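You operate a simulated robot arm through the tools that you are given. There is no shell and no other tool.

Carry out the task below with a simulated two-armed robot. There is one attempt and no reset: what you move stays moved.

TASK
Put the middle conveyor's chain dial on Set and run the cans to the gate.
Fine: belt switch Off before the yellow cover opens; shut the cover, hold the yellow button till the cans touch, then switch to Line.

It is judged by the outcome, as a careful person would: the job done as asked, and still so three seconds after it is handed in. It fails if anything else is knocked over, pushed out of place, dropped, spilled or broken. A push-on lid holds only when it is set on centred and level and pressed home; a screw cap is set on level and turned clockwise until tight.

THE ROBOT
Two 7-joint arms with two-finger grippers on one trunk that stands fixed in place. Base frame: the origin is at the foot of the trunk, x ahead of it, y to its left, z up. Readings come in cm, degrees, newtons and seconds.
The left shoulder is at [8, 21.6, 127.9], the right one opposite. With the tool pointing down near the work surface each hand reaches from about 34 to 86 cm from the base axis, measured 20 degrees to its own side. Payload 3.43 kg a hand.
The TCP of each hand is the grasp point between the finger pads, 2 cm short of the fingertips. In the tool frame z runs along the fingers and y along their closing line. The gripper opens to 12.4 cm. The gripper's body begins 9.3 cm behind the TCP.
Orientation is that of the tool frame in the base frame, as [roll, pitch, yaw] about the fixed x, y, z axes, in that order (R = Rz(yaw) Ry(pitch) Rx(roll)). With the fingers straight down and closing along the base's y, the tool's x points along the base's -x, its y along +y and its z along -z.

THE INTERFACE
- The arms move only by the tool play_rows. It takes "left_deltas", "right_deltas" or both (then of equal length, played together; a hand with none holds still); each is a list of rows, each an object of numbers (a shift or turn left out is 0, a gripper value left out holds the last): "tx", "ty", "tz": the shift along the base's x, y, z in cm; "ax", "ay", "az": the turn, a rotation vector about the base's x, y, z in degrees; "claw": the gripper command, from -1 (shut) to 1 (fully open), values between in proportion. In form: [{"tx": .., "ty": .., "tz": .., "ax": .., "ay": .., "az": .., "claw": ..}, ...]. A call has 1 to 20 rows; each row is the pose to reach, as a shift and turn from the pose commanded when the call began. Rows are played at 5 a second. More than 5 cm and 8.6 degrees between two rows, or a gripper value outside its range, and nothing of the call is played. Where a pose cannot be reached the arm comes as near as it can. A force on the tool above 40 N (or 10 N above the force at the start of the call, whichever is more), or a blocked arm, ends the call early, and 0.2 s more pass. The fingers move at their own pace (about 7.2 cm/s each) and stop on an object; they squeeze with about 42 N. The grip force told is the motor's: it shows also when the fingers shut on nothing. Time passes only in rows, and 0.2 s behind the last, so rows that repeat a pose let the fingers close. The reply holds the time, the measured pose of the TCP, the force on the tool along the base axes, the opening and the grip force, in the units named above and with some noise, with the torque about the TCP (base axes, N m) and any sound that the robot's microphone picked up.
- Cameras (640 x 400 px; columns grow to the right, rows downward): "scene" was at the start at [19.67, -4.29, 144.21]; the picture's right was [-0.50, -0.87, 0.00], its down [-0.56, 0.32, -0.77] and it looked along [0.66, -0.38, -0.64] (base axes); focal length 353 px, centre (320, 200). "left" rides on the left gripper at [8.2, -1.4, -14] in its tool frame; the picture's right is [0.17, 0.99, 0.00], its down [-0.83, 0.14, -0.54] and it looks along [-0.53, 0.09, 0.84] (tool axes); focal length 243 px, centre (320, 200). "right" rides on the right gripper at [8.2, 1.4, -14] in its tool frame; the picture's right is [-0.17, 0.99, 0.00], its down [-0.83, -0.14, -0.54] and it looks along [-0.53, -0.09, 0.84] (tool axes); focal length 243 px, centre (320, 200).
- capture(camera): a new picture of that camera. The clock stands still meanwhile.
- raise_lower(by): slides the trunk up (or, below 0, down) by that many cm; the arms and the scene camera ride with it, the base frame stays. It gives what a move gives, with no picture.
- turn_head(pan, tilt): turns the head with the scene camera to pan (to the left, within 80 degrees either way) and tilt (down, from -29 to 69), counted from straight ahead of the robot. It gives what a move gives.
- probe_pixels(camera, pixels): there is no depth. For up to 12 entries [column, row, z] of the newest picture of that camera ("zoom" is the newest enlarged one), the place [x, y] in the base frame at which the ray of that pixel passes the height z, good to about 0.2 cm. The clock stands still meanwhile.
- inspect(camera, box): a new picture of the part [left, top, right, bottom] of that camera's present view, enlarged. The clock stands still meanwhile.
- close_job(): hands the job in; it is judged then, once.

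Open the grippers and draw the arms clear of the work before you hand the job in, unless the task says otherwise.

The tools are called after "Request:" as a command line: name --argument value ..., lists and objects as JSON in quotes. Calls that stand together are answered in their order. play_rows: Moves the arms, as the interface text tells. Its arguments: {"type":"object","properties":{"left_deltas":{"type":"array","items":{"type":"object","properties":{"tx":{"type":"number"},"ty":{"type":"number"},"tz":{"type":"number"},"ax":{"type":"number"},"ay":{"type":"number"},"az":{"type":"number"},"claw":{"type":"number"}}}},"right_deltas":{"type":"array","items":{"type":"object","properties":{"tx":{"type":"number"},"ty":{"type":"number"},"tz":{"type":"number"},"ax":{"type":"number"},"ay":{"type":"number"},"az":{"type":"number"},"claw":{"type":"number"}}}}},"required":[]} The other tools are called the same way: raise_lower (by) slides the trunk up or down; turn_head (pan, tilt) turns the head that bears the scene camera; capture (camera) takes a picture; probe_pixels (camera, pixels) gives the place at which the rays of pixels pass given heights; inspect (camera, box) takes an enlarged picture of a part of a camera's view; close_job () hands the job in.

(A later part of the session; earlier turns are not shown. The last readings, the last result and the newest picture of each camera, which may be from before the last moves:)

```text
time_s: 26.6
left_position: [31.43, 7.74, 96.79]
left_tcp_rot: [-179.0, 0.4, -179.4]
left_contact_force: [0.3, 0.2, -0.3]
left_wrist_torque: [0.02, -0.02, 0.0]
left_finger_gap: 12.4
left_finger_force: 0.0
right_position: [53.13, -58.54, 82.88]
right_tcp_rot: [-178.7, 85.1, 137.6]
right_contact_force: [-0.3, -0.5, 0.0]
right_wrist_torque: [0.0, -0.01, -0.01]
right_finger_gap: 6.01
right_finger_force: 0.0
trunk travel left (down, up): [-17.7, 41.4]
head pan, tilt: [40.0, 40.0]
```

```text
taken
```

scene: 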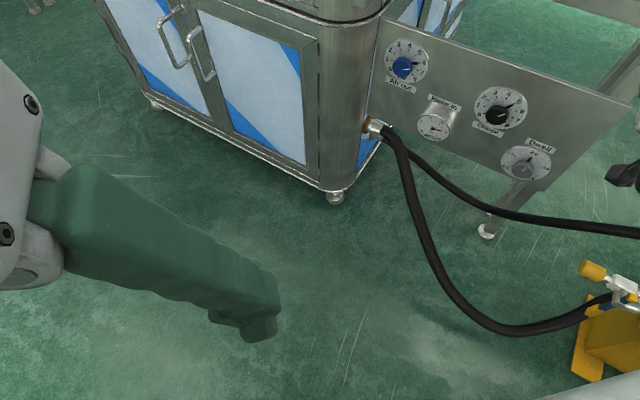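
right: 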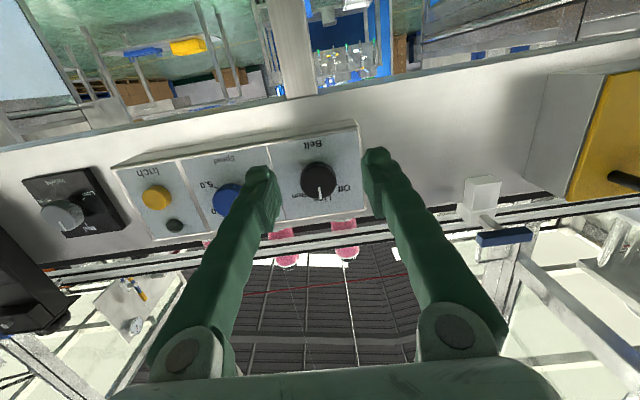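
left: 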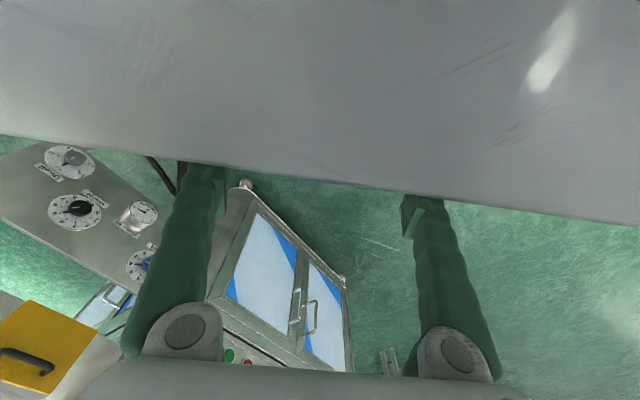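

The left hand is free of force now, and it simply sits too near the robot's own chest. I'll move it forward and left, away from the chest, in small rows.

Request:
play_rows --left_deltas '[{"tx": 2}, {"tx": 4}, {"tx": 7}, {"tx": 10, "ty": 1}, {"tx": 13, "ty": 3}, {"tx": 16, "ty": 6}, {"tx": 16, "ty": 6}]'

Request:
capture --camera "left"

Request:
capture --camera "scene"

```text
time_s: 28.2
left_position: [46.93, 12.83, 93.6]
left_tcp_rot: [-179.3, 0.3, 179.9]
left_contact_force: [-0.4, -0.3, 1.2]
left_wrist_torque: [-0.02, 0.02, -0.01]
left_finger_gap: 12.38
left_finger_force: 0.1
left hand out of reach, approached as far as the arm can: row 3, 4, 5, 6, 7
right_position: [53.11, -58.67, 82.87]
right_tcp_rot: [-179.3, 85.0, 137.2]
right_contact_force: [0.2, -0.1, -0.5]
right_wrist_torque: [0.0, 0.01, 0.02]
right_finger_gap: 6.02
right_finger_force: 0.0
trunk travel left (down, up): [-17.7, 41.4]
head pan, tilt: [40.0, 40.0]
```

```text
taken
```

left: 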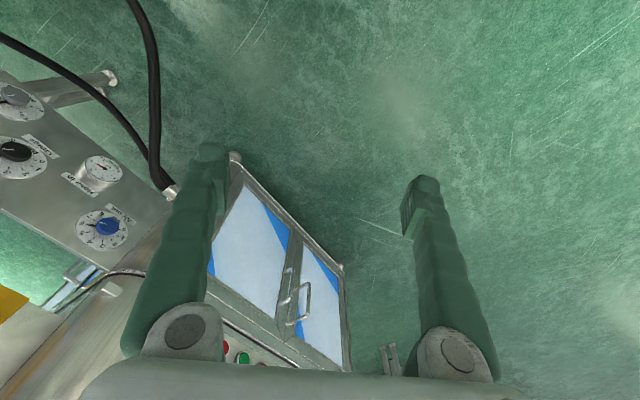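

```text
taken
```

scene: 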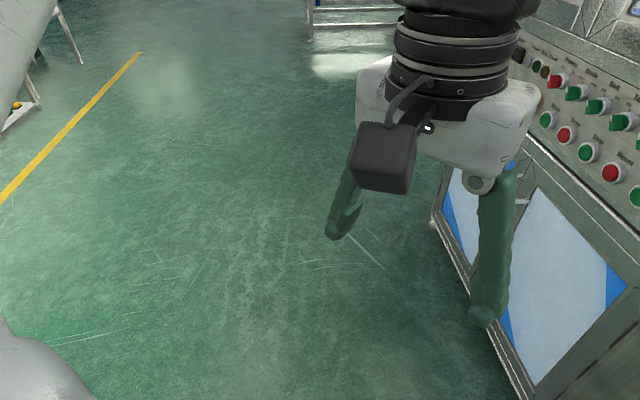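

The left hand is clear now and the head moves freely. I'll turn the head back to the panel and bring the right hand to the belt knob's axis, levelling the fingers.

Request:
turn_head --pan -48 --tilt 30

Request:
play_rows --right_deltas '[{"tx": 0.8, "ty": -1.2, "tz": 1.2, "ax": -1.2, "ay": -1.2}, {"tx": 1.7, "ty": -2.5, "tz": 2.5, "ax": -2.5, "ay": -2.5}, {"tx": 1.7, "ty": -2.5, "tz": 2.5, "ax": -2.5, "ay": -2.5}]'

Request:
capture --camera "scene"

```text
time_s: 29.8
left_position: [46.89, 12.87, 93.48]
left_tcp_rot: [-179.3, 0.2, 179.9]
left_contact_force: [-0.5, -0.2, 0.3]
left_wrist_torque: [0.02, -0.01, -0.02]
left_finger_gap: 12.39
left_finger_force: 0.0
right_position: [53.19, -58.62, 82.82]
right_tcp_rot: [-178.9, 85.2, 137.7]
right_contact_force: [-0.3, -0.2, 0.9]
right_wrist_torque: [0.0, 0.01, 0.0]
right_finger_gap: 5.99
right_finger_force: 0.0
trunk travel left (down, up): [-17.7, 41.4]
head pan, tilt: [-48.0, 30.0]
```

```text
time_s: 30.6
left_position: [47.02, 12.8, 93.68]
left_tcp_rot: [-179.3, 0.2, 180.0]
left_contact_force: [-0.2, -0.4, -1.0]
left_wrist_torque: [0.02, 0.02, 0.0]
left_finger_gap: 12.38
left_finger_force: 0.1
right_position: [54.9, -61.35, 85.41]
right_tcp_rot: [-171.5, 88.6, 145.0]
right_contact_force: [-0.1, 0.7, 0.7]
right_wrist_torque: [-0.01, -0.01, 0.0]
right_finger_gap: 6.0
right_finger_force: 0.0
trunk travel left (down, up): [-17.7, 41.4]
head pan, tilt: [-48.0, 30.0]
```

```text
taken
```

scene: 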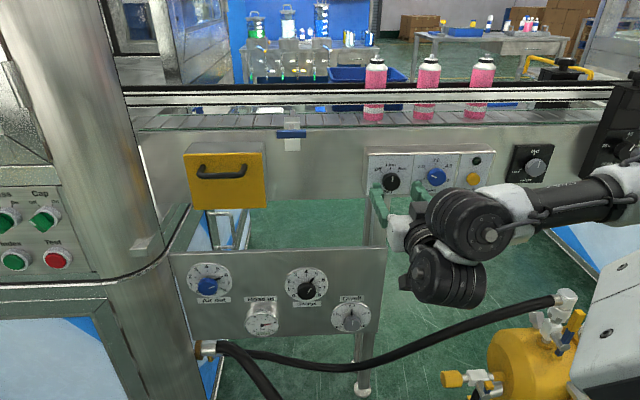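

The hand is level and on axis at (54.9,-61.35,85.4), with no reach complaint. I'll advance 3 cm toward the knob and check both views.

Request:
play_rows --right_deltas '[{"tx": 0.7, "ty": -0.7}, {"tx": 1.4, "ty": -1.4}, {"tx": 2.1, "ty": -2.1}, {"tx": 2.1, "ty": -2.1}]'

Request:
capture --camera "right"

Request:
inspect --camera "scene" --box '[350, 130, 510, 230]'

```text
time_s: 31.6
left_position: [46.94, 12.82, 93.63]
left_tcp_rot: [-179.4, 0.3, 179.9]
left_contact_force: [0.3, 0.8, 0.0]
left_wrist_torque: [0.01, 0.0, 0.0]
left_finger_gap: 12.4
left_finger_force: 0.0
right_position: [56.77, -62.3, 85.35]
right_tcp_rot: [-177.8, 88.5, 139.1]
right_contact_force: [-0.1, -0.6, 0.9]
right_wrist_torque: [-0.01, 0.01, -0.01]
right_finger_gap: 6.01
right_finger_force: 0.0
right hand out of reach, approached as far as the arm can: row 3
trunk travel left (down, up): [-17.7, 41.4]
head pan, tilt: [-48.0, 30.0]
```

```text
taken
```

right: 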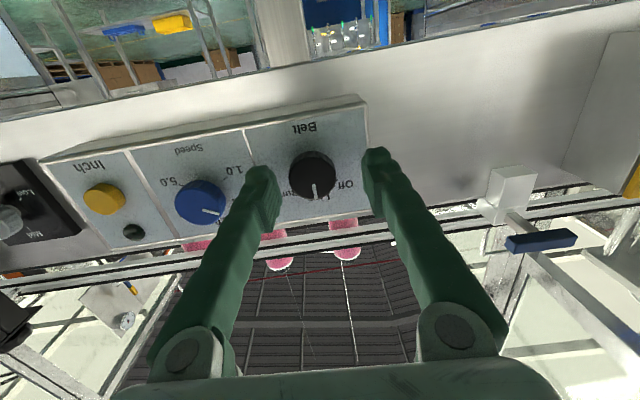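

```text
4.00 times, centred on (430, 180) of scene
```

zoom: 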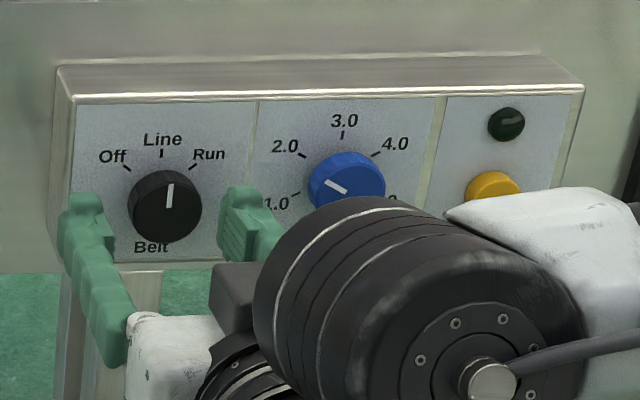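

The arm is slightly shifted left by a reach limit near here. Since the knob is round, hand roll is free; I'll back off 2 cm and test rolling +24° about the approach axis to find the usable roll range.

Request:
play_rows --right_deltas '[{"tx": -1.4, "ty": 0.9, "ax": 5.6, "ay": -5.6}, {"tx": -1.9, "ty": 1, "ax": 11.2, "ay": -11.2}, {"tx": -1.9, "ty": 1, "ax": 17, "ay": -17}, {"tx": -1.9, "ty": 1, "ax": 17, "ay": -17}]'

```text
time_s: 32.8
left_position: [46.99, 12.87, 93.63]
left_tcp_rot: [-179.2, 0.3, 179.9]
left_contact_force: [-0.3, -0.1, -0.2]
left_wrist_torque: [0.0, -0.02, -0.03]
left_finger_gap: 12.41
left_finger_force: 0.1
right_position: [51.34, -58.18, 78.02]
right_tcp_rot: [129.4, 70.9, 84.0]
right_contact_force: [-0.8, -1.0, 0.0]
right_wrist_torque: [-0.01, 0.02, 0.01]
right_finger_gap: 5.99
right_finger_force: 0.1
right hand out of reach, approached as far as the arm can: row 1, 2, 3, 4
trunk travel left (down, up): [-17.7, 41.4]
head pan, tilt: [-48.0, 30.0]
stopped in row 4 (right hand): the arm was blocked; the commanded pose is now the measured one
```

Positive roll runs into a limit, so negative roll is the free direction — which is also the way the knob must turn. I'll re-pose level with a -20° roll on the knob axis at about 6 cm standoff.

Request:
play_rows --right_deltas '[{"tx": 0.2, "ty": -0.1, "tz": 1.5, "ax": -5.5, "ay": 2.7, "az": 0.4}, {"tx": 0.8, "ty": -0.6, "tz": 3, "ax": -11, "ay": 5.4, "az": 0.8}, {"tx": 1.4, "ty": -1.2, "tz": 4.5, "ax": -16.5, "ay": 8, "az": 1.2}, {"tx": 2, "ty": -1.8, "tz": 6, "ax": -22, "ay": 10.7, "az": 1.7}, {"tx": 2.6, "ty": -2.2, "tz": 7, "ax": -27.5, "ay": 13.4, "az": 2.1}, {"tx": 3.1, "ty": -2.6, "tz": 7.4, "ax": -33, "ay": 16.1, "az": 2.5}, {"tx": 3.1, "ty": -2.6, "tz": 7.4, "ax": -33, "ay": 16.1, "az": 2.5}]'

Request:
capture --camera "right"

```text
time_s: 34.4
left_position: [46.91, 12.78, 93.51]
left_tcp_rot: [-179.2, 0.3, 179.9]
left_contact_force: [-0.4, -0.1, 0.3]
left_wrist_torque: [0.04, 0.0, -0.01]
left_finger_gap: 12.38
left_finger_force: 0.1
right_position: [54.47, -60.79, 85.4]
right_tcp_rot: [-89.8, 70.0, -134.9]
right_contact_force: [-0.2, -0.7, 0.3]
right_wrist_torque: [-0.04, -0.02, -0.02]
right_finger_gap: 6.02
right_finger_force: 0.1
trunk travel left (down, up): [-17.7, 41.4]
head pan, tilt: [-48.0, 30.0]
```

```text
taken
```

right: 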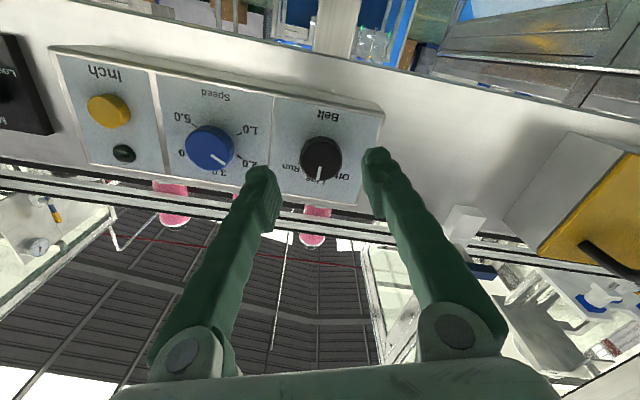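

Pose reached exactly; the knob sits at (320,157), right on the tool axis. Advance 3.5 cm.

Request:
play_rows --right_deltas '[{"tx": 0.8, "ty": -0.8}, {"tx": 1.6, "ty": -1.6}, {"tx": 2.5, "ty": -2.5}, {"tx": 2.5, "ty": -2.5}]'

Request:
capture --camera "right"

Request:
inspect --camera "scene" --box '[350, 130, 510, 230]'

```text
time_s: 35.4
left_position: [46.87, 12.87, 93.55]
left_tcp_rot: [-179.4, 0.3, 179.9]
left_contact_force: [-0.4, 0.3, -0.2]
left_wrist_torque: [-0.03, -0.04, -0.03]
left_finger_gap: 12.37
left_finger_force: 0.1
right_position: [56.89, -63.33, 85.56]
right_tcp_rot: [-89.9, 70.0, -135.0]
right_contact_force: [1.3, 0.2, 0.3]
right_wrist_torque: [-0.01, 0.01, 0.02]
right_finger_gap: 6.01
right_finger_force: 0.2
trunk travel left (down, up): [-17.7, 41.4]
head pan, tilt: [-48.0, 30.0]
```

```text
taken
```

right: 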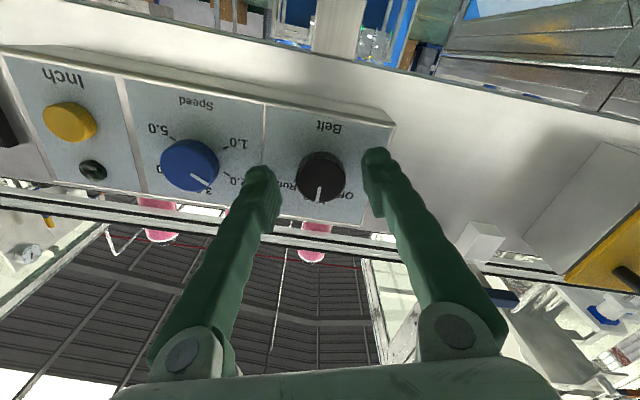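

```text
4.00 times, centred on (430, 180) of scene
```

zoom: 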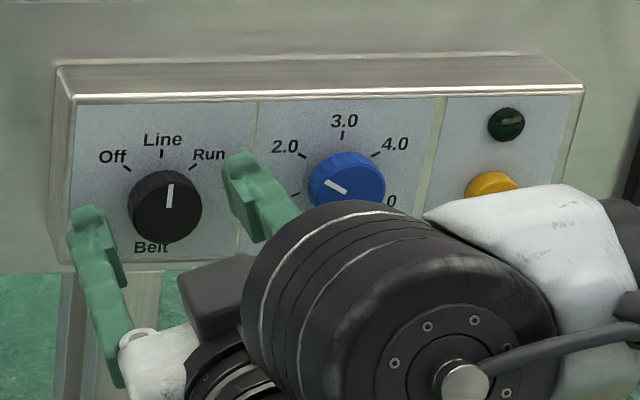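

The knob is centred between the fingers at (320,178), still ~3 cm ahead of the TCP. Advance 1.6 cm more with small rows, watching force.

Request:
play_rows --right_deltas '[{"tx": 0.4, "ty": -0.4}, {"tx": 0.8, "ty": -0.8}, {"tx": 1.15, "ty": -1.15}, {"tx": 1.15, "ty": -1.15}]'

Request:
capture --camera "right"

Request:
inspect --camera "scene" --box '[350, 140, 430, 190]'

```text
time_s: 36.4
left_position: [46.93, 12.9, 93.59]
left_tcp_rot: [-179.3, 0.3, 180.0]
left_contact_force: [0.4, 0.7, 0.3]
left_wrist_torque: [0.01, 0.03, 0.01]
left_finger_gap: 12.4
left_finger_force: 0.0
right_position: [58.17, -64.57, 85.4]
right_tcp_rot: [-89.9, 70.0, -135.0]
right_contact_force: [0.2, 1.5, -0.5]
right_wrist_torque: [0.0, -0.01, 0.01]
right_finger_gap: 6.03
right_finger_force: 0.0
trunk travel left (down, up): [-17.7, 41.4]
head pan, tilt: [-48.0, 30.0]
```

```text
taken
```

right: 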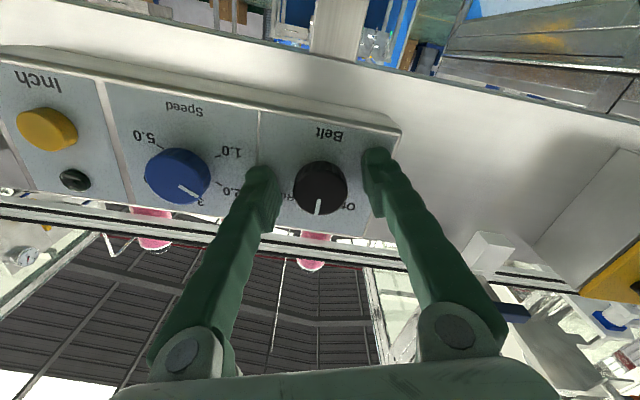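

```text
8.00 times, centred on (390, 165) of scene
```

zoom: 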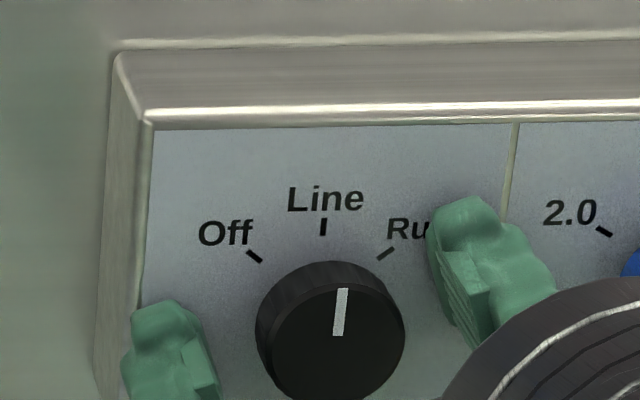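

No contact yet. Advance 1.2 cm more with a 0.3 cm raise to centre.

Request:
play_rows --right_deltas '[{"tx": 0.3, "ty": -0.3, "tz": 0.15}, {"tx": 0.6, "ty": -0.6, "tz": 0.3}, {"tx": 0.85, "ty": -0.85, "tz": 0.3}, {"tx": 0.85, "ty": -0.85, "tz": 0.3}]'

Request:
capture --camera "right"

Request:
inspect --camera "scene" --box '[350, 140, 430, 190]'

```text
time_s: 37.0
left_position: [46.8, 12.91, 93.7]
left_tcp_rot: [-179.1, 0.4, 179.9]
left_contact_force: [-0.3, -0.7, 0.4]
left_wrist_torque: [-0.01, -0.01, 0.02]
left_finger_gap: 12.39
left_finger_force: 0.0
right_position: [58.48, -64.5, 85.55]
right_tcp_rot: [-90.8, 69.9, -135.4]
right_contact_force: [-17.2, 14.4, 2.5]
right_wrist_torque: [-0.17, -0.3, -0.8]
right_finger_gap: 6.17
right_finger_force: 2.0
trunk travel left (down, up): [-17.7, 41.4]
head pan, tilt: [-48.0, 30.0]
stopped in row 2 (right hand): the force on the tool passed its limit at 47 N (the readings are from after the stop); the commanded pose is now the measured one
```

```text
taken
```

right: 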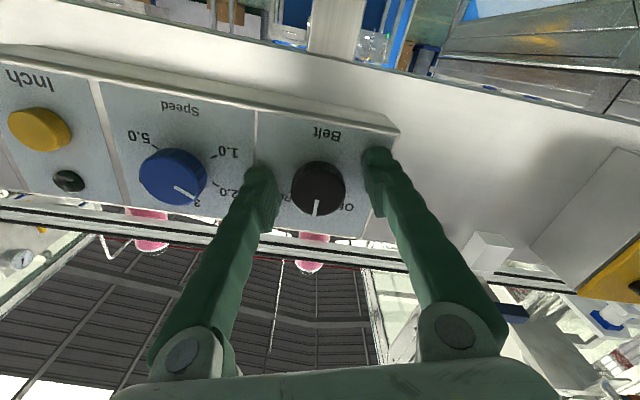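

```text
8.00 times, centred on (390, 165) of scene
```

zoom: 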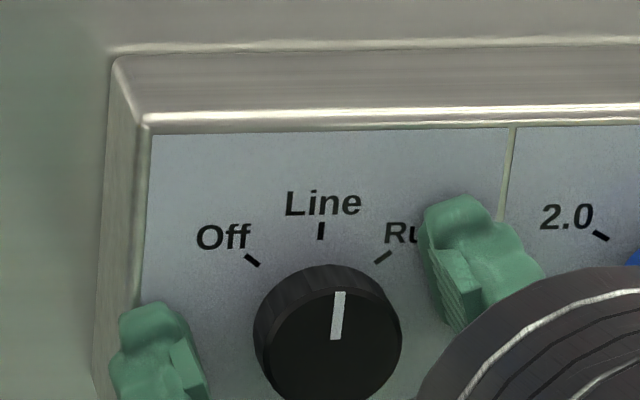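

Fingertips touched the panel (face at n≈-89). I'll back off 0.4 cm and close on the knob.

Request:
play_rows --right_deltas '[{"tx": -0.3, "ty": 0.3, "tz": 0.1}, {"tx": -0.3, "ty": 0.3, "tz": 0.1, "claw": -1}, {"tx": -0.3, "ty": 0.3, "tz": 0.1, "claw": -1}, {"tx": -0.3, "ty": 0.3, "tz": 0.1, "claw": -1}, {"tx": -0.3, "ty": 0.3, "tz": 0.1, "claw": -1}]'

Request:
capture --camera "right"

Request:
inspect --camera "scene" --box '[350, 140, 430, 190]'

```text
time_s: 38.2
left_position: [47.14, 12.77, 93.54]
left_tcp_rot: [-179.3, 0.1, 179.9]
left_contact_force: [-0.1, 0.4, -0.1]
left_wrist_torque: [0.02, 0.01, -0.05]
left_finger_gap: 12.4
left_finger_force: 0.1
right_position: [58.31, -64.77, 85.5]
right_tcp_rot: [-90.9, 70.0, -135.9]
right_contact_force: [16.9, -10.9, -4.4]
right_wrist_torque: [0.1, 0.01, 0.18]
right_finger_gap: 3.11
right_finger_force: 45.4
trunk travel left (down, up): [-17.7, 41.4]
head pan, tilt: [-48.0, 30.0]
stopped in row 5 (right hand): the force on the tool passed its limit at 41 N (the readings are from after the stop); the commanded pose is now the measured one
```

```text
taken
```

right: 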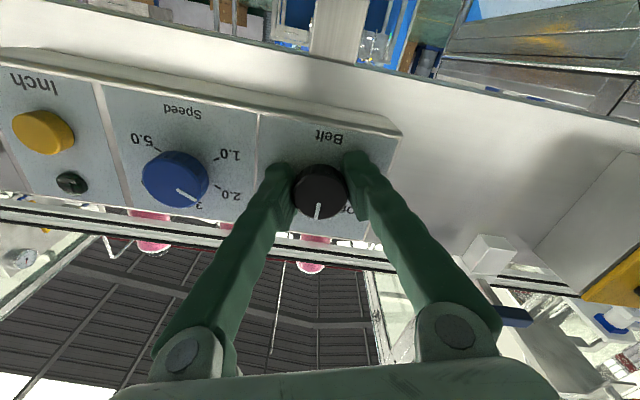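

```text
8.00 times, centred on (390, 165) of scene
```

zoom: 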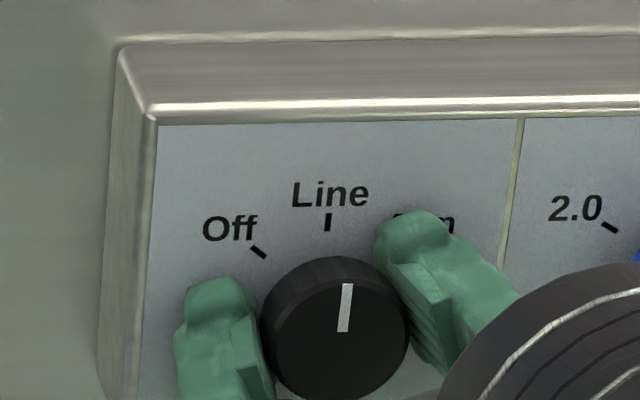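

The knob is gripped (gap 3.1 cm, 45 N). The Off tick is about 50° counter-clockwise, so I'll turn the hand -48° about the approach axis.

Request:
play_rows --right_deltas '[{"ax": -5.6, "ay": 5.6}, {"ax": -11.3, "ay": 11.3}, {"ax": -17, "ay": 17}, {"ax": -22.6, "ay": 22.6}, {"ax": -28.3, "ay": 28.3}, {"ax": -33.9, "ay": 33.9}, {"ax": -33.9, "ay": 33.9}]'

Request:
capture --camera "right"

Request:
inspect --camera "scene" --box '[350, 140, 430, 190]'

```text
time_s: 39.8
left_position: [47.2, 12.68, 93.47]
left_tcp_rot: [-179.3, 0.2, 179.8]
left_contact_force: [-0.2, 0.4, -1.0]
left_wrist_torque: [0.03, -0.01, 0.02]
left_finger_gap: 12.38
left_finger_force: 0.0
right_position: [58.29, -64.71, 85.44]
right_tcp_rot: [-90.2, 21.9, -135.2]
right_contact_force: [23.8, -14.1, -5.2]
right_wrist_torque: [0.91, -1.93, 0.03]
right_finger_gap: 3.1
right_finger_force: 45.1
trunk travel left (down, up): [-17.7, 41.4]
head pan, tilt: [-48.0, 30.0]
```

```text
taken
```

right: 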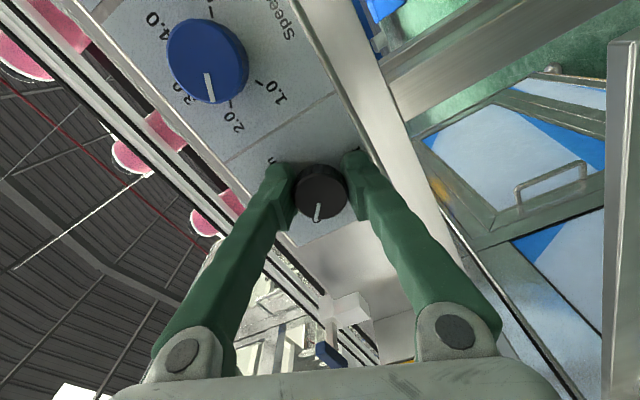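

```text
8.00 times, centred on (390, 165) of scene
```

zoom: 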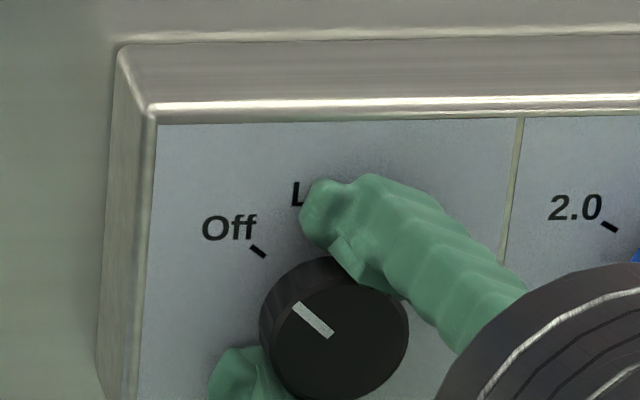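

The pointer now aims at the Off tick. I'll open the fingers and check that it stays at Off.

Request:
play_rows --right_deltas '[{"claw": -0.03}, {"claw": -0.03}, {"claw": -0.03}]'

Request:
inspect --camera "scene" --box '[350, 140, 430, 190]'

Request:
capture --camera "right"

```text
time_s: 40.6
left_position: [47.16, 12.72, 93.43]
left_tcp_rot: [-179.4, 0.1, 180.0]
left_contact_force: [0.4, -0.3, -0.3]
left_wrist_torque: [-0.02, 0.04, 0.01]
left_finger_gap: 12.41
left_finger_force: 0.1
right_position: [58.32, -64.8, 85.29]
right_tcp_rot: [-90.2, 21.9, -135.1]
right_contact_force: [23.8, -17.2, -1.8]
right_wrist_torque: [-0.48, -0.57, -0.07]
right_finger_gap: 3.09
right_finger_force: 0.1
trunk travel left (down, up): [-17.7, 41.4]
head pan, tilt: [-48.0, 30.0]
```

```text
8.00 times, centred on (390, 165) of scene
```

zoom: 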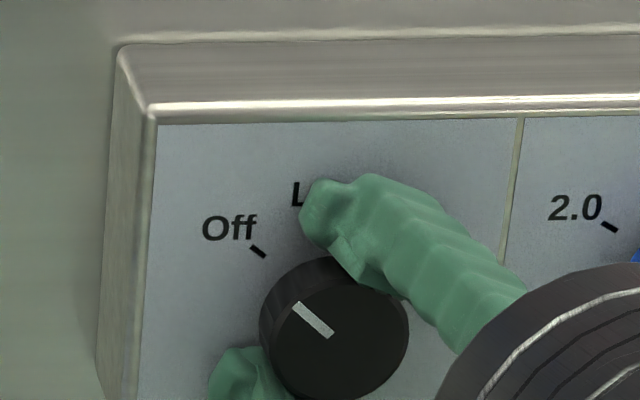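

```text
taken
```

right: 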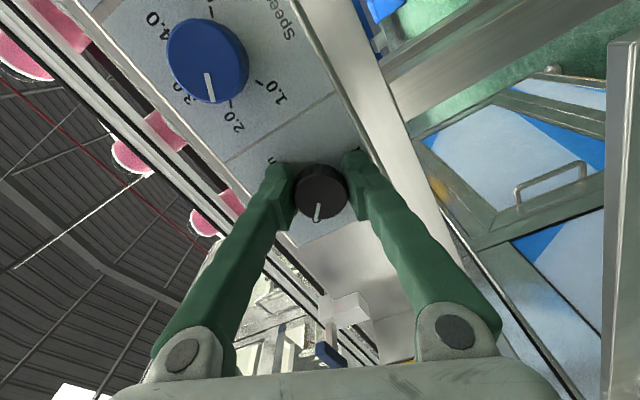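

The fingers still read 3.1 cm although the grip force dropped. I'll command a wider opening and see whether they move.

Request:
play_rows --right_deltas '[{"claw": 0.1}, {"claw": 0.1}, {"claw": 0.1}]'

```text
time_s: 41.4
left_position: [47.09, 12.71, 93.48]
left_tcp_rot: [-179.4, 0.2, 179.9]
left_contact_force: [0.2, -0.1, -0.1]
left_wrist_torque: [-0.02, 0.0, -0.02]
left_finger_gap: 12.39
left_finger_force: 0.1
right_position: [58.38, -64.78, 85.49]
right_tcp_rot: [-90.2, 21.9, -135.2]
right_contact_force: [24.2, -20.5, -1.0]
right_wrist_torque: [-1.35, 0.43, -0.02]
right_finger_gap: 3.13
right_finger_force: 0.0
trunk travel left (down, up): [-17.7, 41.4]
head pan, tilt: [-48.0, 30.0]
```

The tool is being pulled toward the panel (~31 N), so the fingertips seem wedged on the knob. I'll ease in 0.3 cm to relieve the pull while opening.

Request:
play_rows --right_deltas '[{"tx": 0.1, "ty": -0.1, "claw": 0.1}, {"tx": 0.2, "ty": -0.2, "claw": 0.1}, {"tx": 0.2, "ty": -0.2, "claw": 0.3}, {"tx": 0.2, "ty": -0.2, "claw": 0.3}]'

Request:
capture --camera "right"

```text
time_s: 42.4
left_position: [46.73, 12.71, 93.58]
left_tcp_rot: [-179.3, 0.3, 180.0]
left_contact_force: [-0.7, -0.2, 0.7]
left_wrist_torque: [-0.02, -0.02, 0.0]
left_finger_gap: 12.43
left_finger_force: 0.1
right_position: [58.39, -64.72, 85.4]
right_tcp_rot: [-90.2, 22.0, -135.1]
right_contact_force: [-17.9, 2.3, -12.7]
right_wrist_torque: [-1.22, -0.05, -0.41]
right_finger_gap: 3.14
right_finger_force: 0.0
trunk travel left (down, up): [-17.7, 41.4]
head pan, tilt: [-48.0, 30.0]
```

```text
taken
```

right: 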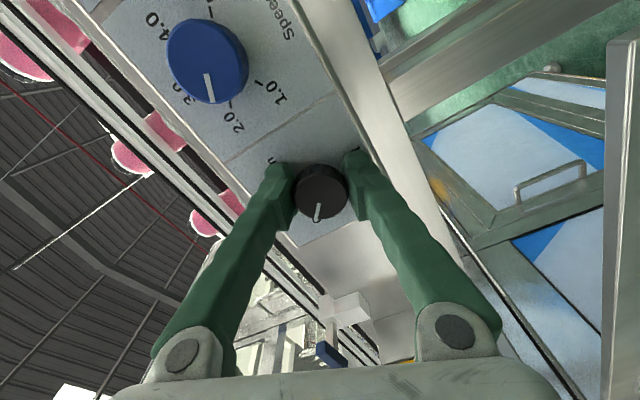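

The fingers still haven't opened. I'll command fully open for several rows without moving the hand.

Request:
play_rows --right_deltas '[{"claw": 1}, {"claw": 1}, {"claw": 1}, {"claw": 1}, {"claw": 1}]'

Request:
capture --camera "right"

Request:
inspect --camera "scene" --box '[350, 130, 510, 230]'

```text
time_s: 43.6
left_position: [46.89, 12.86, 93.55]
left_tcp_rot: [-179.2, 0.3, 179.8]
left_contact_force: [0.8, 0.4, 0.3]
left_wrist_torque: [-0.03, 0.01, 0.02]
left_finger_gap: 12.36
left_finger_force: 0.1
right_position: [58.5, -64.7, 85.48]
right_tcp_rot: [-90.2, 22.1, -135.1]
right_contact_force: [-0.5, 0.1, 0.3]
right_wrist_torque: [0.0, 0.0, -0.01]
right_finger_gap: 12.41
right_finger_force: 0.3
trunk travel left (down, up): [-17.7, 41.4]
head pan, tilt: [-48.0, 30.0]
stopped in row 5 (right hand): the force on the tool passed its limit at 82 N (the readings are from after the stop); the commanded pose is now the measured one
```

```text
taken
```

right: 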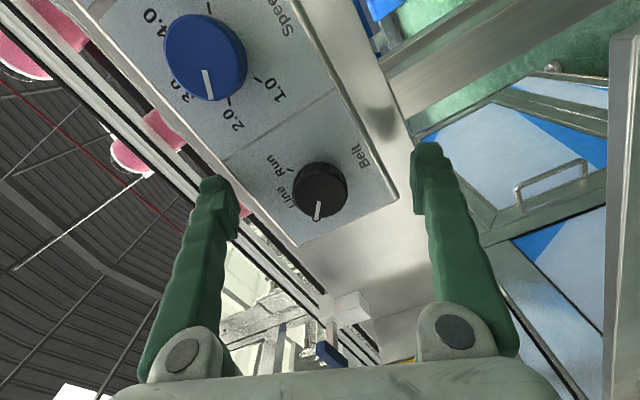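

```text
4.00 times, centred on (430, 180) of scene
```

zoom: 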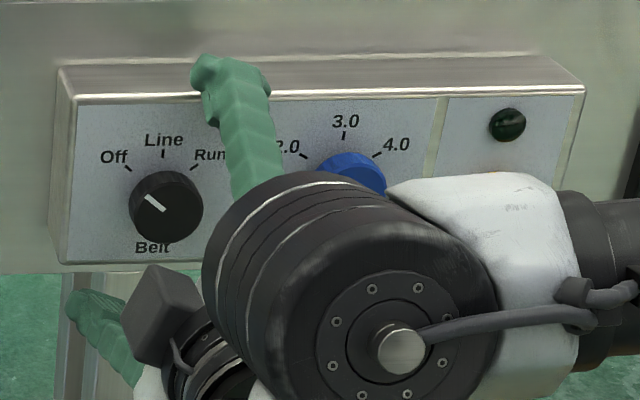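

The belt switch is at Off and the fingers are free. I'll retreat 12 cm straight back from the panel and look at the cover.

Request:
play_rows --right_deltas '[{"tx": -2.5, "ty": 2.5}, {"tx": -5, "ty": 5}, {"tx": -8, "ty": 8}, {"tx": -8.5, "ty": 8.5}]'

Request:
capture --camera "scene"

Request:
inspect --camera "scene" --box '[160, 100, 320, 220]'

Request:
inspect --camera "scene" --box '[350, 130, 450, 200]'

Request:
capture --camera "left"

```text
time_s: 44.6
left_position: [46.91, 12.77, 93.54]
left_tcp_rot: [-179.3, 0.3, -180.0]
left_contact_force: [-0.1, -0.8, -0.3]
left_wrist_torque: [-0.02, -0.02, -0.04]
left_finger_gap: 12.38
left_finger_force: 0.1
right_position: [51.55, -57.88, 84.69]
right_tcp_rot: [-90.3, 22.1, -135.0]
right_contact_force: [-0.6, -0.7, 0.2]
right_wrist_torque: [-0.02, 0.02, 0.03]
right_finger_gap: 12.41
right_finger_force: 0.1
right hand out of reach, approached as far as the arm can: row 3, 4
trunk travel left (down, up): [-17.7, 41.4]
head pan, tilt: [-48.0, 30.0]
```

```text
taken
```

scene: 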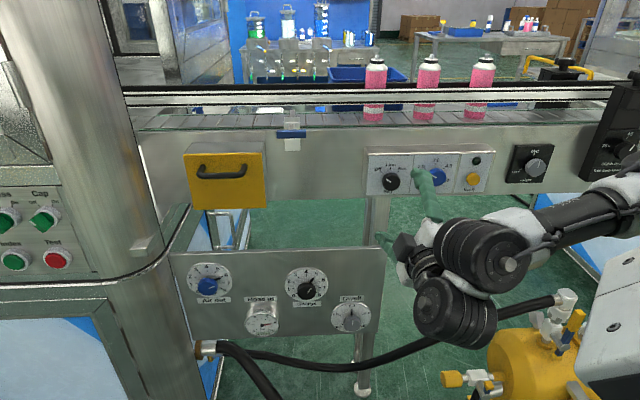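

```text
3.33 times, centred on (240, 160) of scene
```

zoom: 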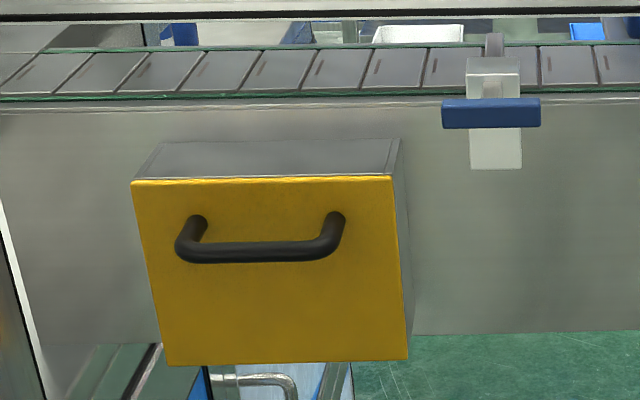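

```text
5.71 times, centred on (400, 165) of scene
```

zoom: 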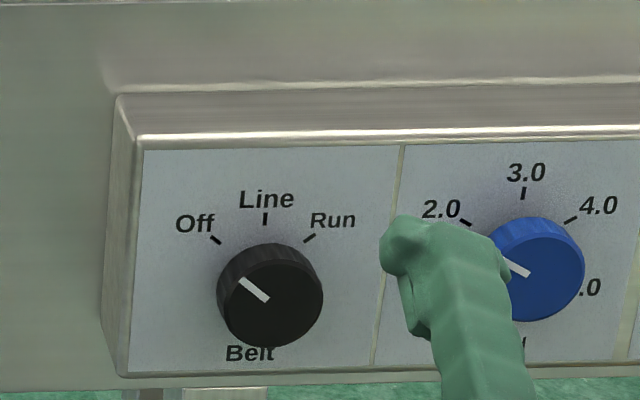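

```text
taken
```

left: 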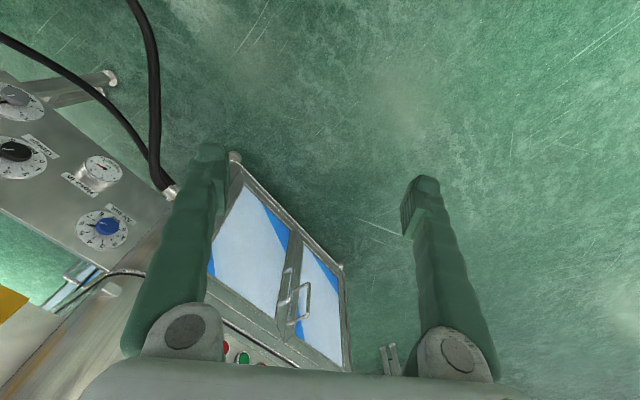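

Belt is at Off and the speed dial is untouched. Next I'll bring the right hand above and in front of the cover with the fingers turning downward, to view it closely.

Request:
play_rows --right_deltas '[{"tx": 0.5, "ty": 2, "tz": 3.5, "ax": -2.6, "ay": 2.6}, {"tx": 1.2, "ty": 4.5, "tz": 7, "ax": -5.2, "ay": 5.2}, {"tx": 2, "ty": 7, "tz": 10.5, "ax": -7.8, "ay": 7.8}, {"tx": 3, "ty": 10, "tz": 14, "ax": -10.4, "ay": 10.4}, {"tx": 4, "ty": 13, "tz": 17.5, "ax": -13, "ay": 13}, {"tx": 5, "ty": 15.5, "tz": 21, "ax": -15.6, "ay": 15.6}, {"tx": 5, "ty": 15.5, "tz": 21, "ax": -15.6, "ay": 15.6}]'

```text
time_s: 46.2
left_position: [47.04, 13.03, 93.62]
left_tcp_rot: [-179.2, 0.3, -180.0]
left_contact_force: [0.5, 0.3, -1.2]
left_wrist_torque: [-0.03, -0.01, -0.05]
left_finger_gap: 12.4
left_finger_force: 0.0
right_position: [60.12, -49.98, 99.12]
right_tcp_rot: [-90.2, 1.2, -134.9]
right_contact_force: [-0.5, 0.7, 0.2]
right_wrist_torque: [-0.01, 0.0, -0.05]
right_finger_gap: 12.39
right_finger_force: 0.1
right hand out of reach, approached as far as the arm can: row 1, 2, 3, 4, 5, 6, 7
trunk travel left (down, up): [-17.7, 41.4]
head pan, tilt: [-48.0, 30.0]
```

The hand is at (60,-50,99) with camera side outward. I'll now pitch the fingers down while rising and moving in front of the cover.

Request:
play_rows --right_deltas '[{"tx": -0.5, "ty": 2, "tz": 2, "ax": 5.8, "ay": 5.8}, {"tx": -1, "ty": 4, "tz": 4, "ax": 11.6, "ay": 11.6}, {"tx": -1, "ty": 6, "tz": 6, "ax": 17.4, "ay": 17.4}, {"tx": -0.5, "ty": 8, "tz": 8, "ax": 23.2, "ay": 23.2}, {"tx": 0, "ty": 10, "tz": 9, "ax": 29, "ay": 29}, {"tx": 0.5, "ty": 12, "tz": 10, "ax": 34.8, "ay": 34.8}, {"tx": 1, "ty": 14, "tz": 11, "ax": 40.6, "ay": 40.6}, {"tx": 1.5, "ty": 15, "tz": 12, "ax": 46.4, "ay": 46.4}, {"tx": 2, "ty": 16, "tz": 13, "ax": 52.2, "ay": 52.2}, {"tx": 2, "ty": 16, "tz": 13, "ax": 58, "ay": 58}, {"tx": 2, "ty": 16, "tz": 13, "ax": 63.6, "ay": 63.6}, {"tx": 2, "ty": 16, "tz": 13, "ax": 63.6, "ay": 63.6}]'

Request:
capture --camera "right"

Request:
capture --camera "scene"

```text
time_s: 46.6
left_position: [47.01, 12.94, 93.54]
left_tcp_rot: [-179.2, 0.4, 179.9]
left_contact_force: [0.2, 0.2, -0.1]
left_wrist_torque: [-0.03, 0.02, -0.02]
left_finger_gap: 12.41
left_finger_force: 0.0
right_position: [60.22, -49.26, 97.49]
right_tcp_rot: [-95.2, 0.9, -134.3]
right_contact_force: [14.0, -8.1, -6.9]
right_wrist_torque: [-0.24, -0.94, 0.73]
right_finger_gap: 12.38
right_finger_force: 0.1
right hand out of reach, approached as far as the arm can: row 1, 2
trunk travel left (down, up): [-17.7, 41.4]
head pan, tilt: [-48.0, 30.0]
stopped in row 2 (right hand): the force on the tool passed its limit at 93 N (the readings are from after the stop); the commanded pose is now the measured one
```

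```text
taken
```

right: 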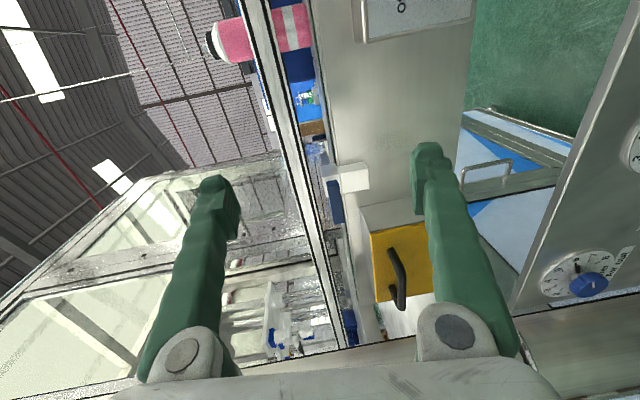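

```text
taken
```

scene: 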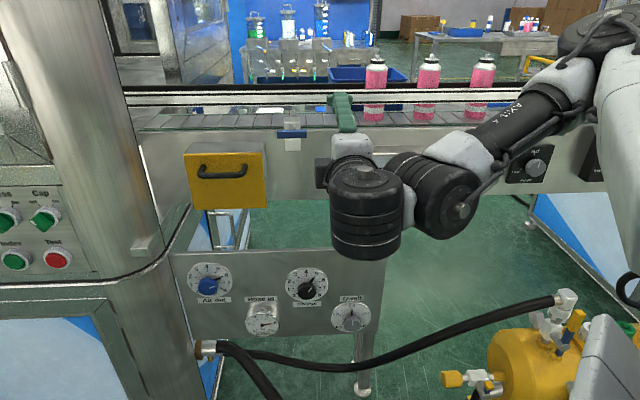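

The force pattern points at the right hand's own camera being pushed by its forearm (wrist folded too far), not at the conveyor. I'll roll back about the approach axis to release it.

Request:
play_rows --right_deltas '[{"ax": 4, "ay": -4, "tz": -0.5}, {"ax": 9, "ay": -9, "tz": -1}, {"ax": 14, "ay": -14, "tz": -1.5}, {"ax": 19, "ay": -19, "tz": -2}, {"ax": 24, "ay": -24, "tz": -2}, {"ax": 24, "ay": -24, "tz": -2}]'

Request:
capture --camera "scene"

Request:
capture --camera "right"

```text
time_s: 48.0
left_position: [46.99, 12.79, 93.51]
left_tcp_rot: [-179.4, 0.4, 179.9]
left_contact_force: [0.6, -0.6, 0.4]
left_wrist_torque: [0.0, 0.03, -0.04]
left_finger_gap: 12.41
left_finger_force: 0.1
right_position: [60.19, -49.24, 95.44]
right_tcp_rot: [-94.7, 34.8, -134.3]
right_contact_force: [0.6, 0.4, -0.1]
right_wrist_torque: [0.04, 0.0, 0.01]
right_finger_gap: 12.41
right_finger_force: 0.0
trunk travel left (down, up): [-17.7, 41.4]
head pan, tilt: [-48.0, 30.0]
```

```text
taken
```

scene: 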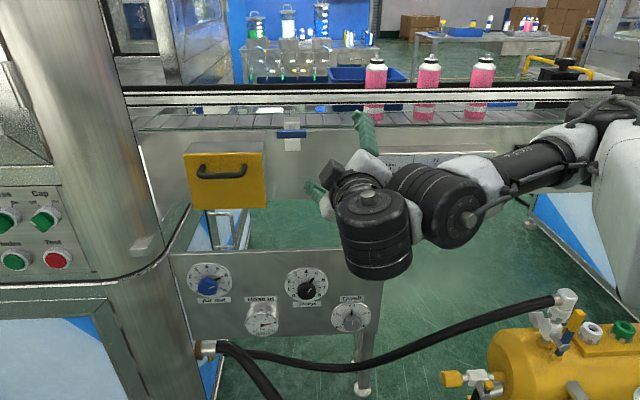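

```text
taken
```

right: 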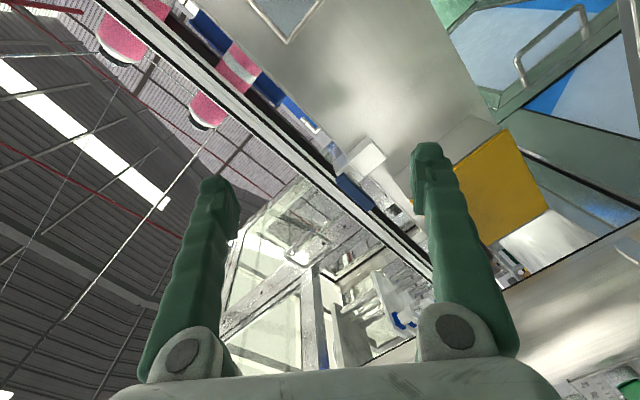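

Released, with no load left and the cans still standing. The left arm can reach straight along the approach line to the cover, so I'll park the right hand back near (50,-57,87) first.

Request:
play_rows --right_deltas '[{"tx": -3, "ty": 1, "tz": -2}, {"tx": -5, "ty": -1, "tz": -4}, {"tx": -7, "ty": -3.5, "tz": -6}, {"tx": -9, "ty": -6, "tz": -8}, {"tx": -10, "ty": -8, "tz": -8.5}, {"tx": -10, "ty": -8, "tz": -8.5}]'

Request:
capture --camera "scene"

```text
time_s: 49.4
left_position: [46.91, 12.96, 93.64]
left_tcp_rot: [-179.2, 0.3, 179.8]
left_contact_force: [-0.3, -0.9, 0.5]
left_wrist_torque: [-0.02, 0.02, 0.03]
left_finger_gap: 12.39
left_finger_force: 0.2
right_position: [52.95, -59.85, 86.44]
right_tcp_rot: [-94.6, 34.9, -134.3]
right_contact_force: [0.6, -0.6, -0.2]
right_wrist_torque: [0.0, -0.01, 0.02]
right_finger_gap: 12.42
right_finger_force: 0.0
right hand out of reach, approached as far as the arm can: row 1, 2, 3, 4, 5, 6
trunk travel left (down, up): [-17.7, 41.4]
head pan, tilt: [-48.0, 30.0]
```

```text
taken
```

scene: 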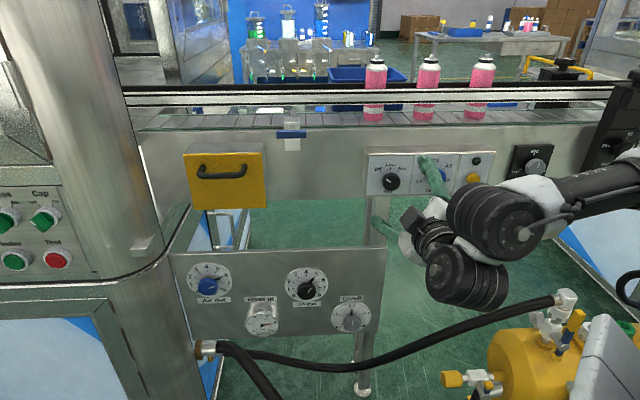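

Right hand is parked at (53,-60,86). Now I'll swing the left hand round to point at the panel, moving to a standoff in front of the cover.

Request:
play_rows --left_deltas '[{"tx": 1.4, "ty": -3, "tz": 0.4, "ax": -2.9, "ay": -7.1, "az": -2.9}, {"tx": 2.8, "ty": -6, "tz": 0.8, "ax": -5.9, "ay": -14.2, "az": -5.9}, {"tx": 4.2, "ty": -9, "tz": 1.2, "ax": -8.8, "ay": -21.2, "az": -8.8}, {"tx": 5.6, "ty": -12, "tz": 1.6, "ax": -11.7, "ay": -28.3, "az": -11.7}, {"tx": 7, "ty": -15, "tz": 2, "ax": -14.7, "ay": -35.4, "az": -14.7}, {"tx": 8.4, "ty": -18, "tz": 2.4, "ax": -17.6, "ay": -42.5, "az": -17.6}, {"tx": 9.8, "ty": -21, "tz": 2.8, "ax": -20.5, "ay": -49.5, "az": -20.5}, {"tx": 11, "ty": -24, "tz": 3.2, "ax": -23.5, "ay": -56.6, "az": -23.5}, {"tx": 12.4, "ty": -27, "tz": 3.6, "ax": -26.4, "ay": -63.7, "az": -26.4}, {"tx": 13.8, "ty": -30, "tz": 4, "ax": -29.3, "ay": -70.8, "az": -29.3}, {"tx": 15, "ty": -33, "tz": 4.4, "ax": -32.3, "ay": -77.8, "az": -32.3}, {"tx": 16, "ty": -35.5, "tz": 4.5, "ax": -35.2, "ay": -84.9, "az": -35.2}, {"tx": 16, "ty": -35.5, "tz": 4.5, "ax": -35.2, "ay": -84.9, "az": -35.2}]'

Request:
capture --camera "scene"

Request:
capture --camera "left"

```text
time_s: 52.1
left_position: [66.8, -15.55, 105.76]
left_tcp_rot: [-50.7, 77.6, -81.7]
left_contact_force: [0.4, 0.0, 0.3]
left_wrist_torque: [0.0, 0.02, 0.02]
left_finger_gap: 12.4
left_finger_force: 0.0
left hand out of reach, approached as far as the arm can: row 9, 10, 11, 12, 13
right_position: [53.14, -59.84, 86.29]
right_tcp_rot: [-94.8, 34.8, -134.2]
right_contact_force: [0.0, 0.3, 0.5]
right_wrist_torque: [0.01, -0.01, 0.04]
right_finger_gap: 12.39
right_finger_force: 0.0
trunk travel left (down, up): [-17.7, 41.4]
head pan, tilt: [-48.0, 30.0]
stopped in row 13 (left hand): the arm was blocked; the commanded pose is now the measured one
```

```text
taken
```

scene: 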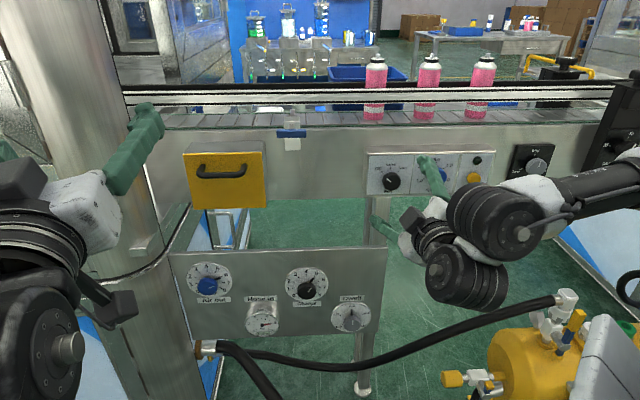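

```text
taken
```

left: 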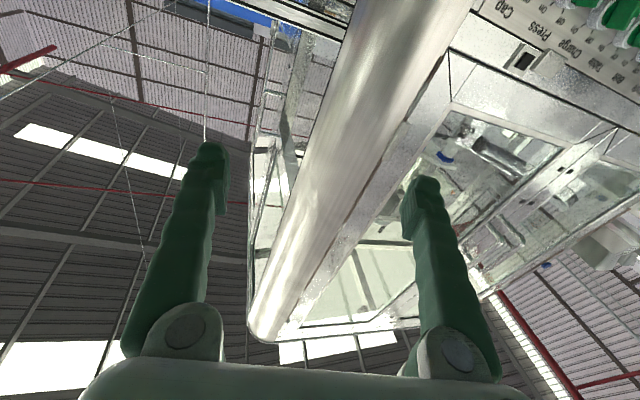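

The left hand now points roughly right but is off position from a roll limit. By mirror of the right arm, positive roll should be free; I'll re-pose with +45° roll in front of the cover.

Request:
play_rows --left_deltas '[{"tx": -0.8, "ty": -1.4, "tz": -1.5, "ax": 6.8, "ay": -4, "az": -1.4}, {"tx": -1.5, "ty": -2.8, "tz": -3, "ax": 13.6, "ay": -7.9, "az": -2.8}, {"tx": -2.2, "ty": -4.2, "tz": -4.6, "ax": 20.4, "ay": -11.9, "az": -4.2}, {"tx": -2.8, "ty": -5.6, "tz": -6.2, "ax": 27.3, "ay": -15.8, "az": -5.6}, {"tx": -3.4, "ty": -7, "tz": -7.7, "ax": 34.1, "ay": -19.8, "az": -7}, {"tx": -4, "ty": -8.4, "tz": -9.2, "ax": 40.9, "ay": -23.7, "az": -8.4}, {"tx": -4.6, "ty": -9.9, "tz": -10.8, "ax": 47.7, "ay": -27.7, "az": -9.8}, {"tx": -4.6, "ty": -9.9, "tz": -10.8, "ax": 47.7, "ay": -27.7, "az": -9.8}]'

Request:
capture --camera "scene"

Request:
capture --camera "left"

```text
time_s: 53.1
left_position: [67.36, -11.59, 107.81]
left_tcp_rot: [37.0, 74.6, 10.9]
left_contact_force: [0.7, -0.2, -0.5]
left_wrist_torque: [0.02, 0.01, -0.02]
left_finger_gap: 12.37
left_finger_force: 0.1
left hand out of reach, approached as far as the arm can: row 1, 2, 3, 4, 5
right_position: [53.03, -59.84, 86.53]
right_tcp_rot: [-94.7, 34.7, -134.2]
right_contact_force: [0.4, 0.2, -0.7]
right_wrist_torque: [-0.01, 0.0, 0.02]
right_finger_gap: 12.39
right_finger_force: 0.1
trunk travel left (down, up): [-17.7, 41.4]
head pan, tilt: [-48.0, 30.0]
stopped in row 5 (left hand): the arm was blocked; the commanded pose is now the measured one
```

```text
taken
```

scene: 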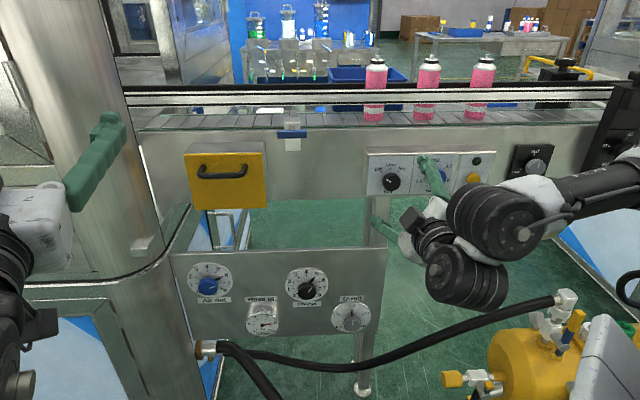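

```text
taken
```

left: 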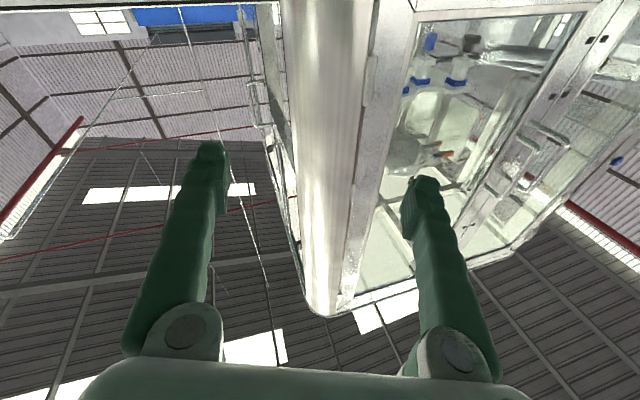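

The left arm was blocked again. I'll look at the left arm's posture with the head before deciding how to go on.

Request:
turn_head --pan -5 --tilt 25

Request:
capture --camera "scene"

Request:
turn_head --pan 45 --tilt 25

Request:
capture --camera "scene"

```text
time_s: 54.2
left_position: [67.46, -11.71, 107.68]
left_tcp_rot: [37.6, 74.4, 11.4]
left_contact_force: [0.1, -0.5, 0.0]
left_wrist_torque: [0.02, -0.02, 0.02]
left_finger_gap: 12.42
left_finger_force: 0.1
right_position: [52.94, -59.87, 86.33]
right_tcp_rot: [-94.7, 34.8, -134.4]
right_contact_force: [0.6, 0.9, 0.2]
right_wrist_torque: [0.0, -0.02, 0.01]
right_finger_gap: 12.38
right_finger_force: 0.0
trunk travel left (down, up): [-17.7, 41.4]
head pan, tilt: [-5.0, 25.0]
```

```text
taken
```

scene: 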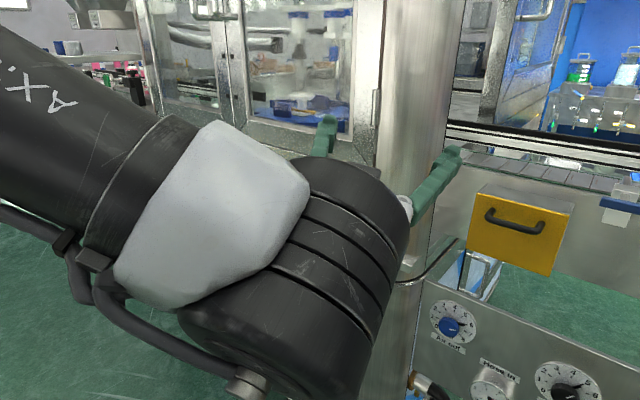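

```text
time_s: 55.4
left_position: [67.55, -11.62, 107.74]
left_tcp_rot: [37.6, 74.5, 11.5]
left_contact_force: [-0.6, 0.3, 0.3]
left_wrist_torque: [-0.05, -0.01, -0.01]
left_finger_gap: 12.39
left_finger_force: 0.0
right_position: [52.99, -59.94, 86.4]
right_tcp_rot: [-94.6, 34.8, -134.3]
right_contact_force: [0.1, -0.1, 0.9]
right_wrist_torque: [-0.01, 0.02, 0.02]
right_finger_gap: 12.37
right_finger_force: 0.0
trunk travel left (down, up): [-17.7, 41.4]
head pan, tilt: [45.0, 25.0]
```

```text
taken
```

scene: 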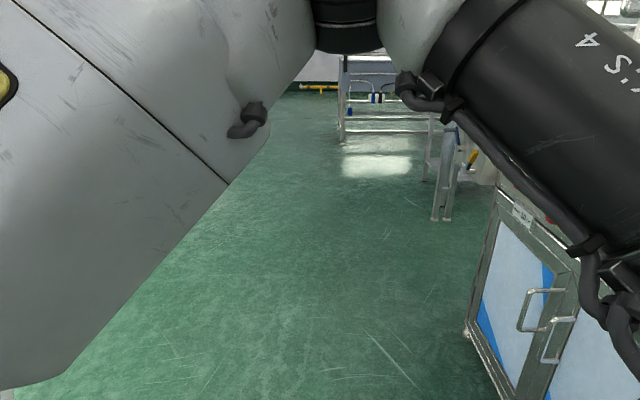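

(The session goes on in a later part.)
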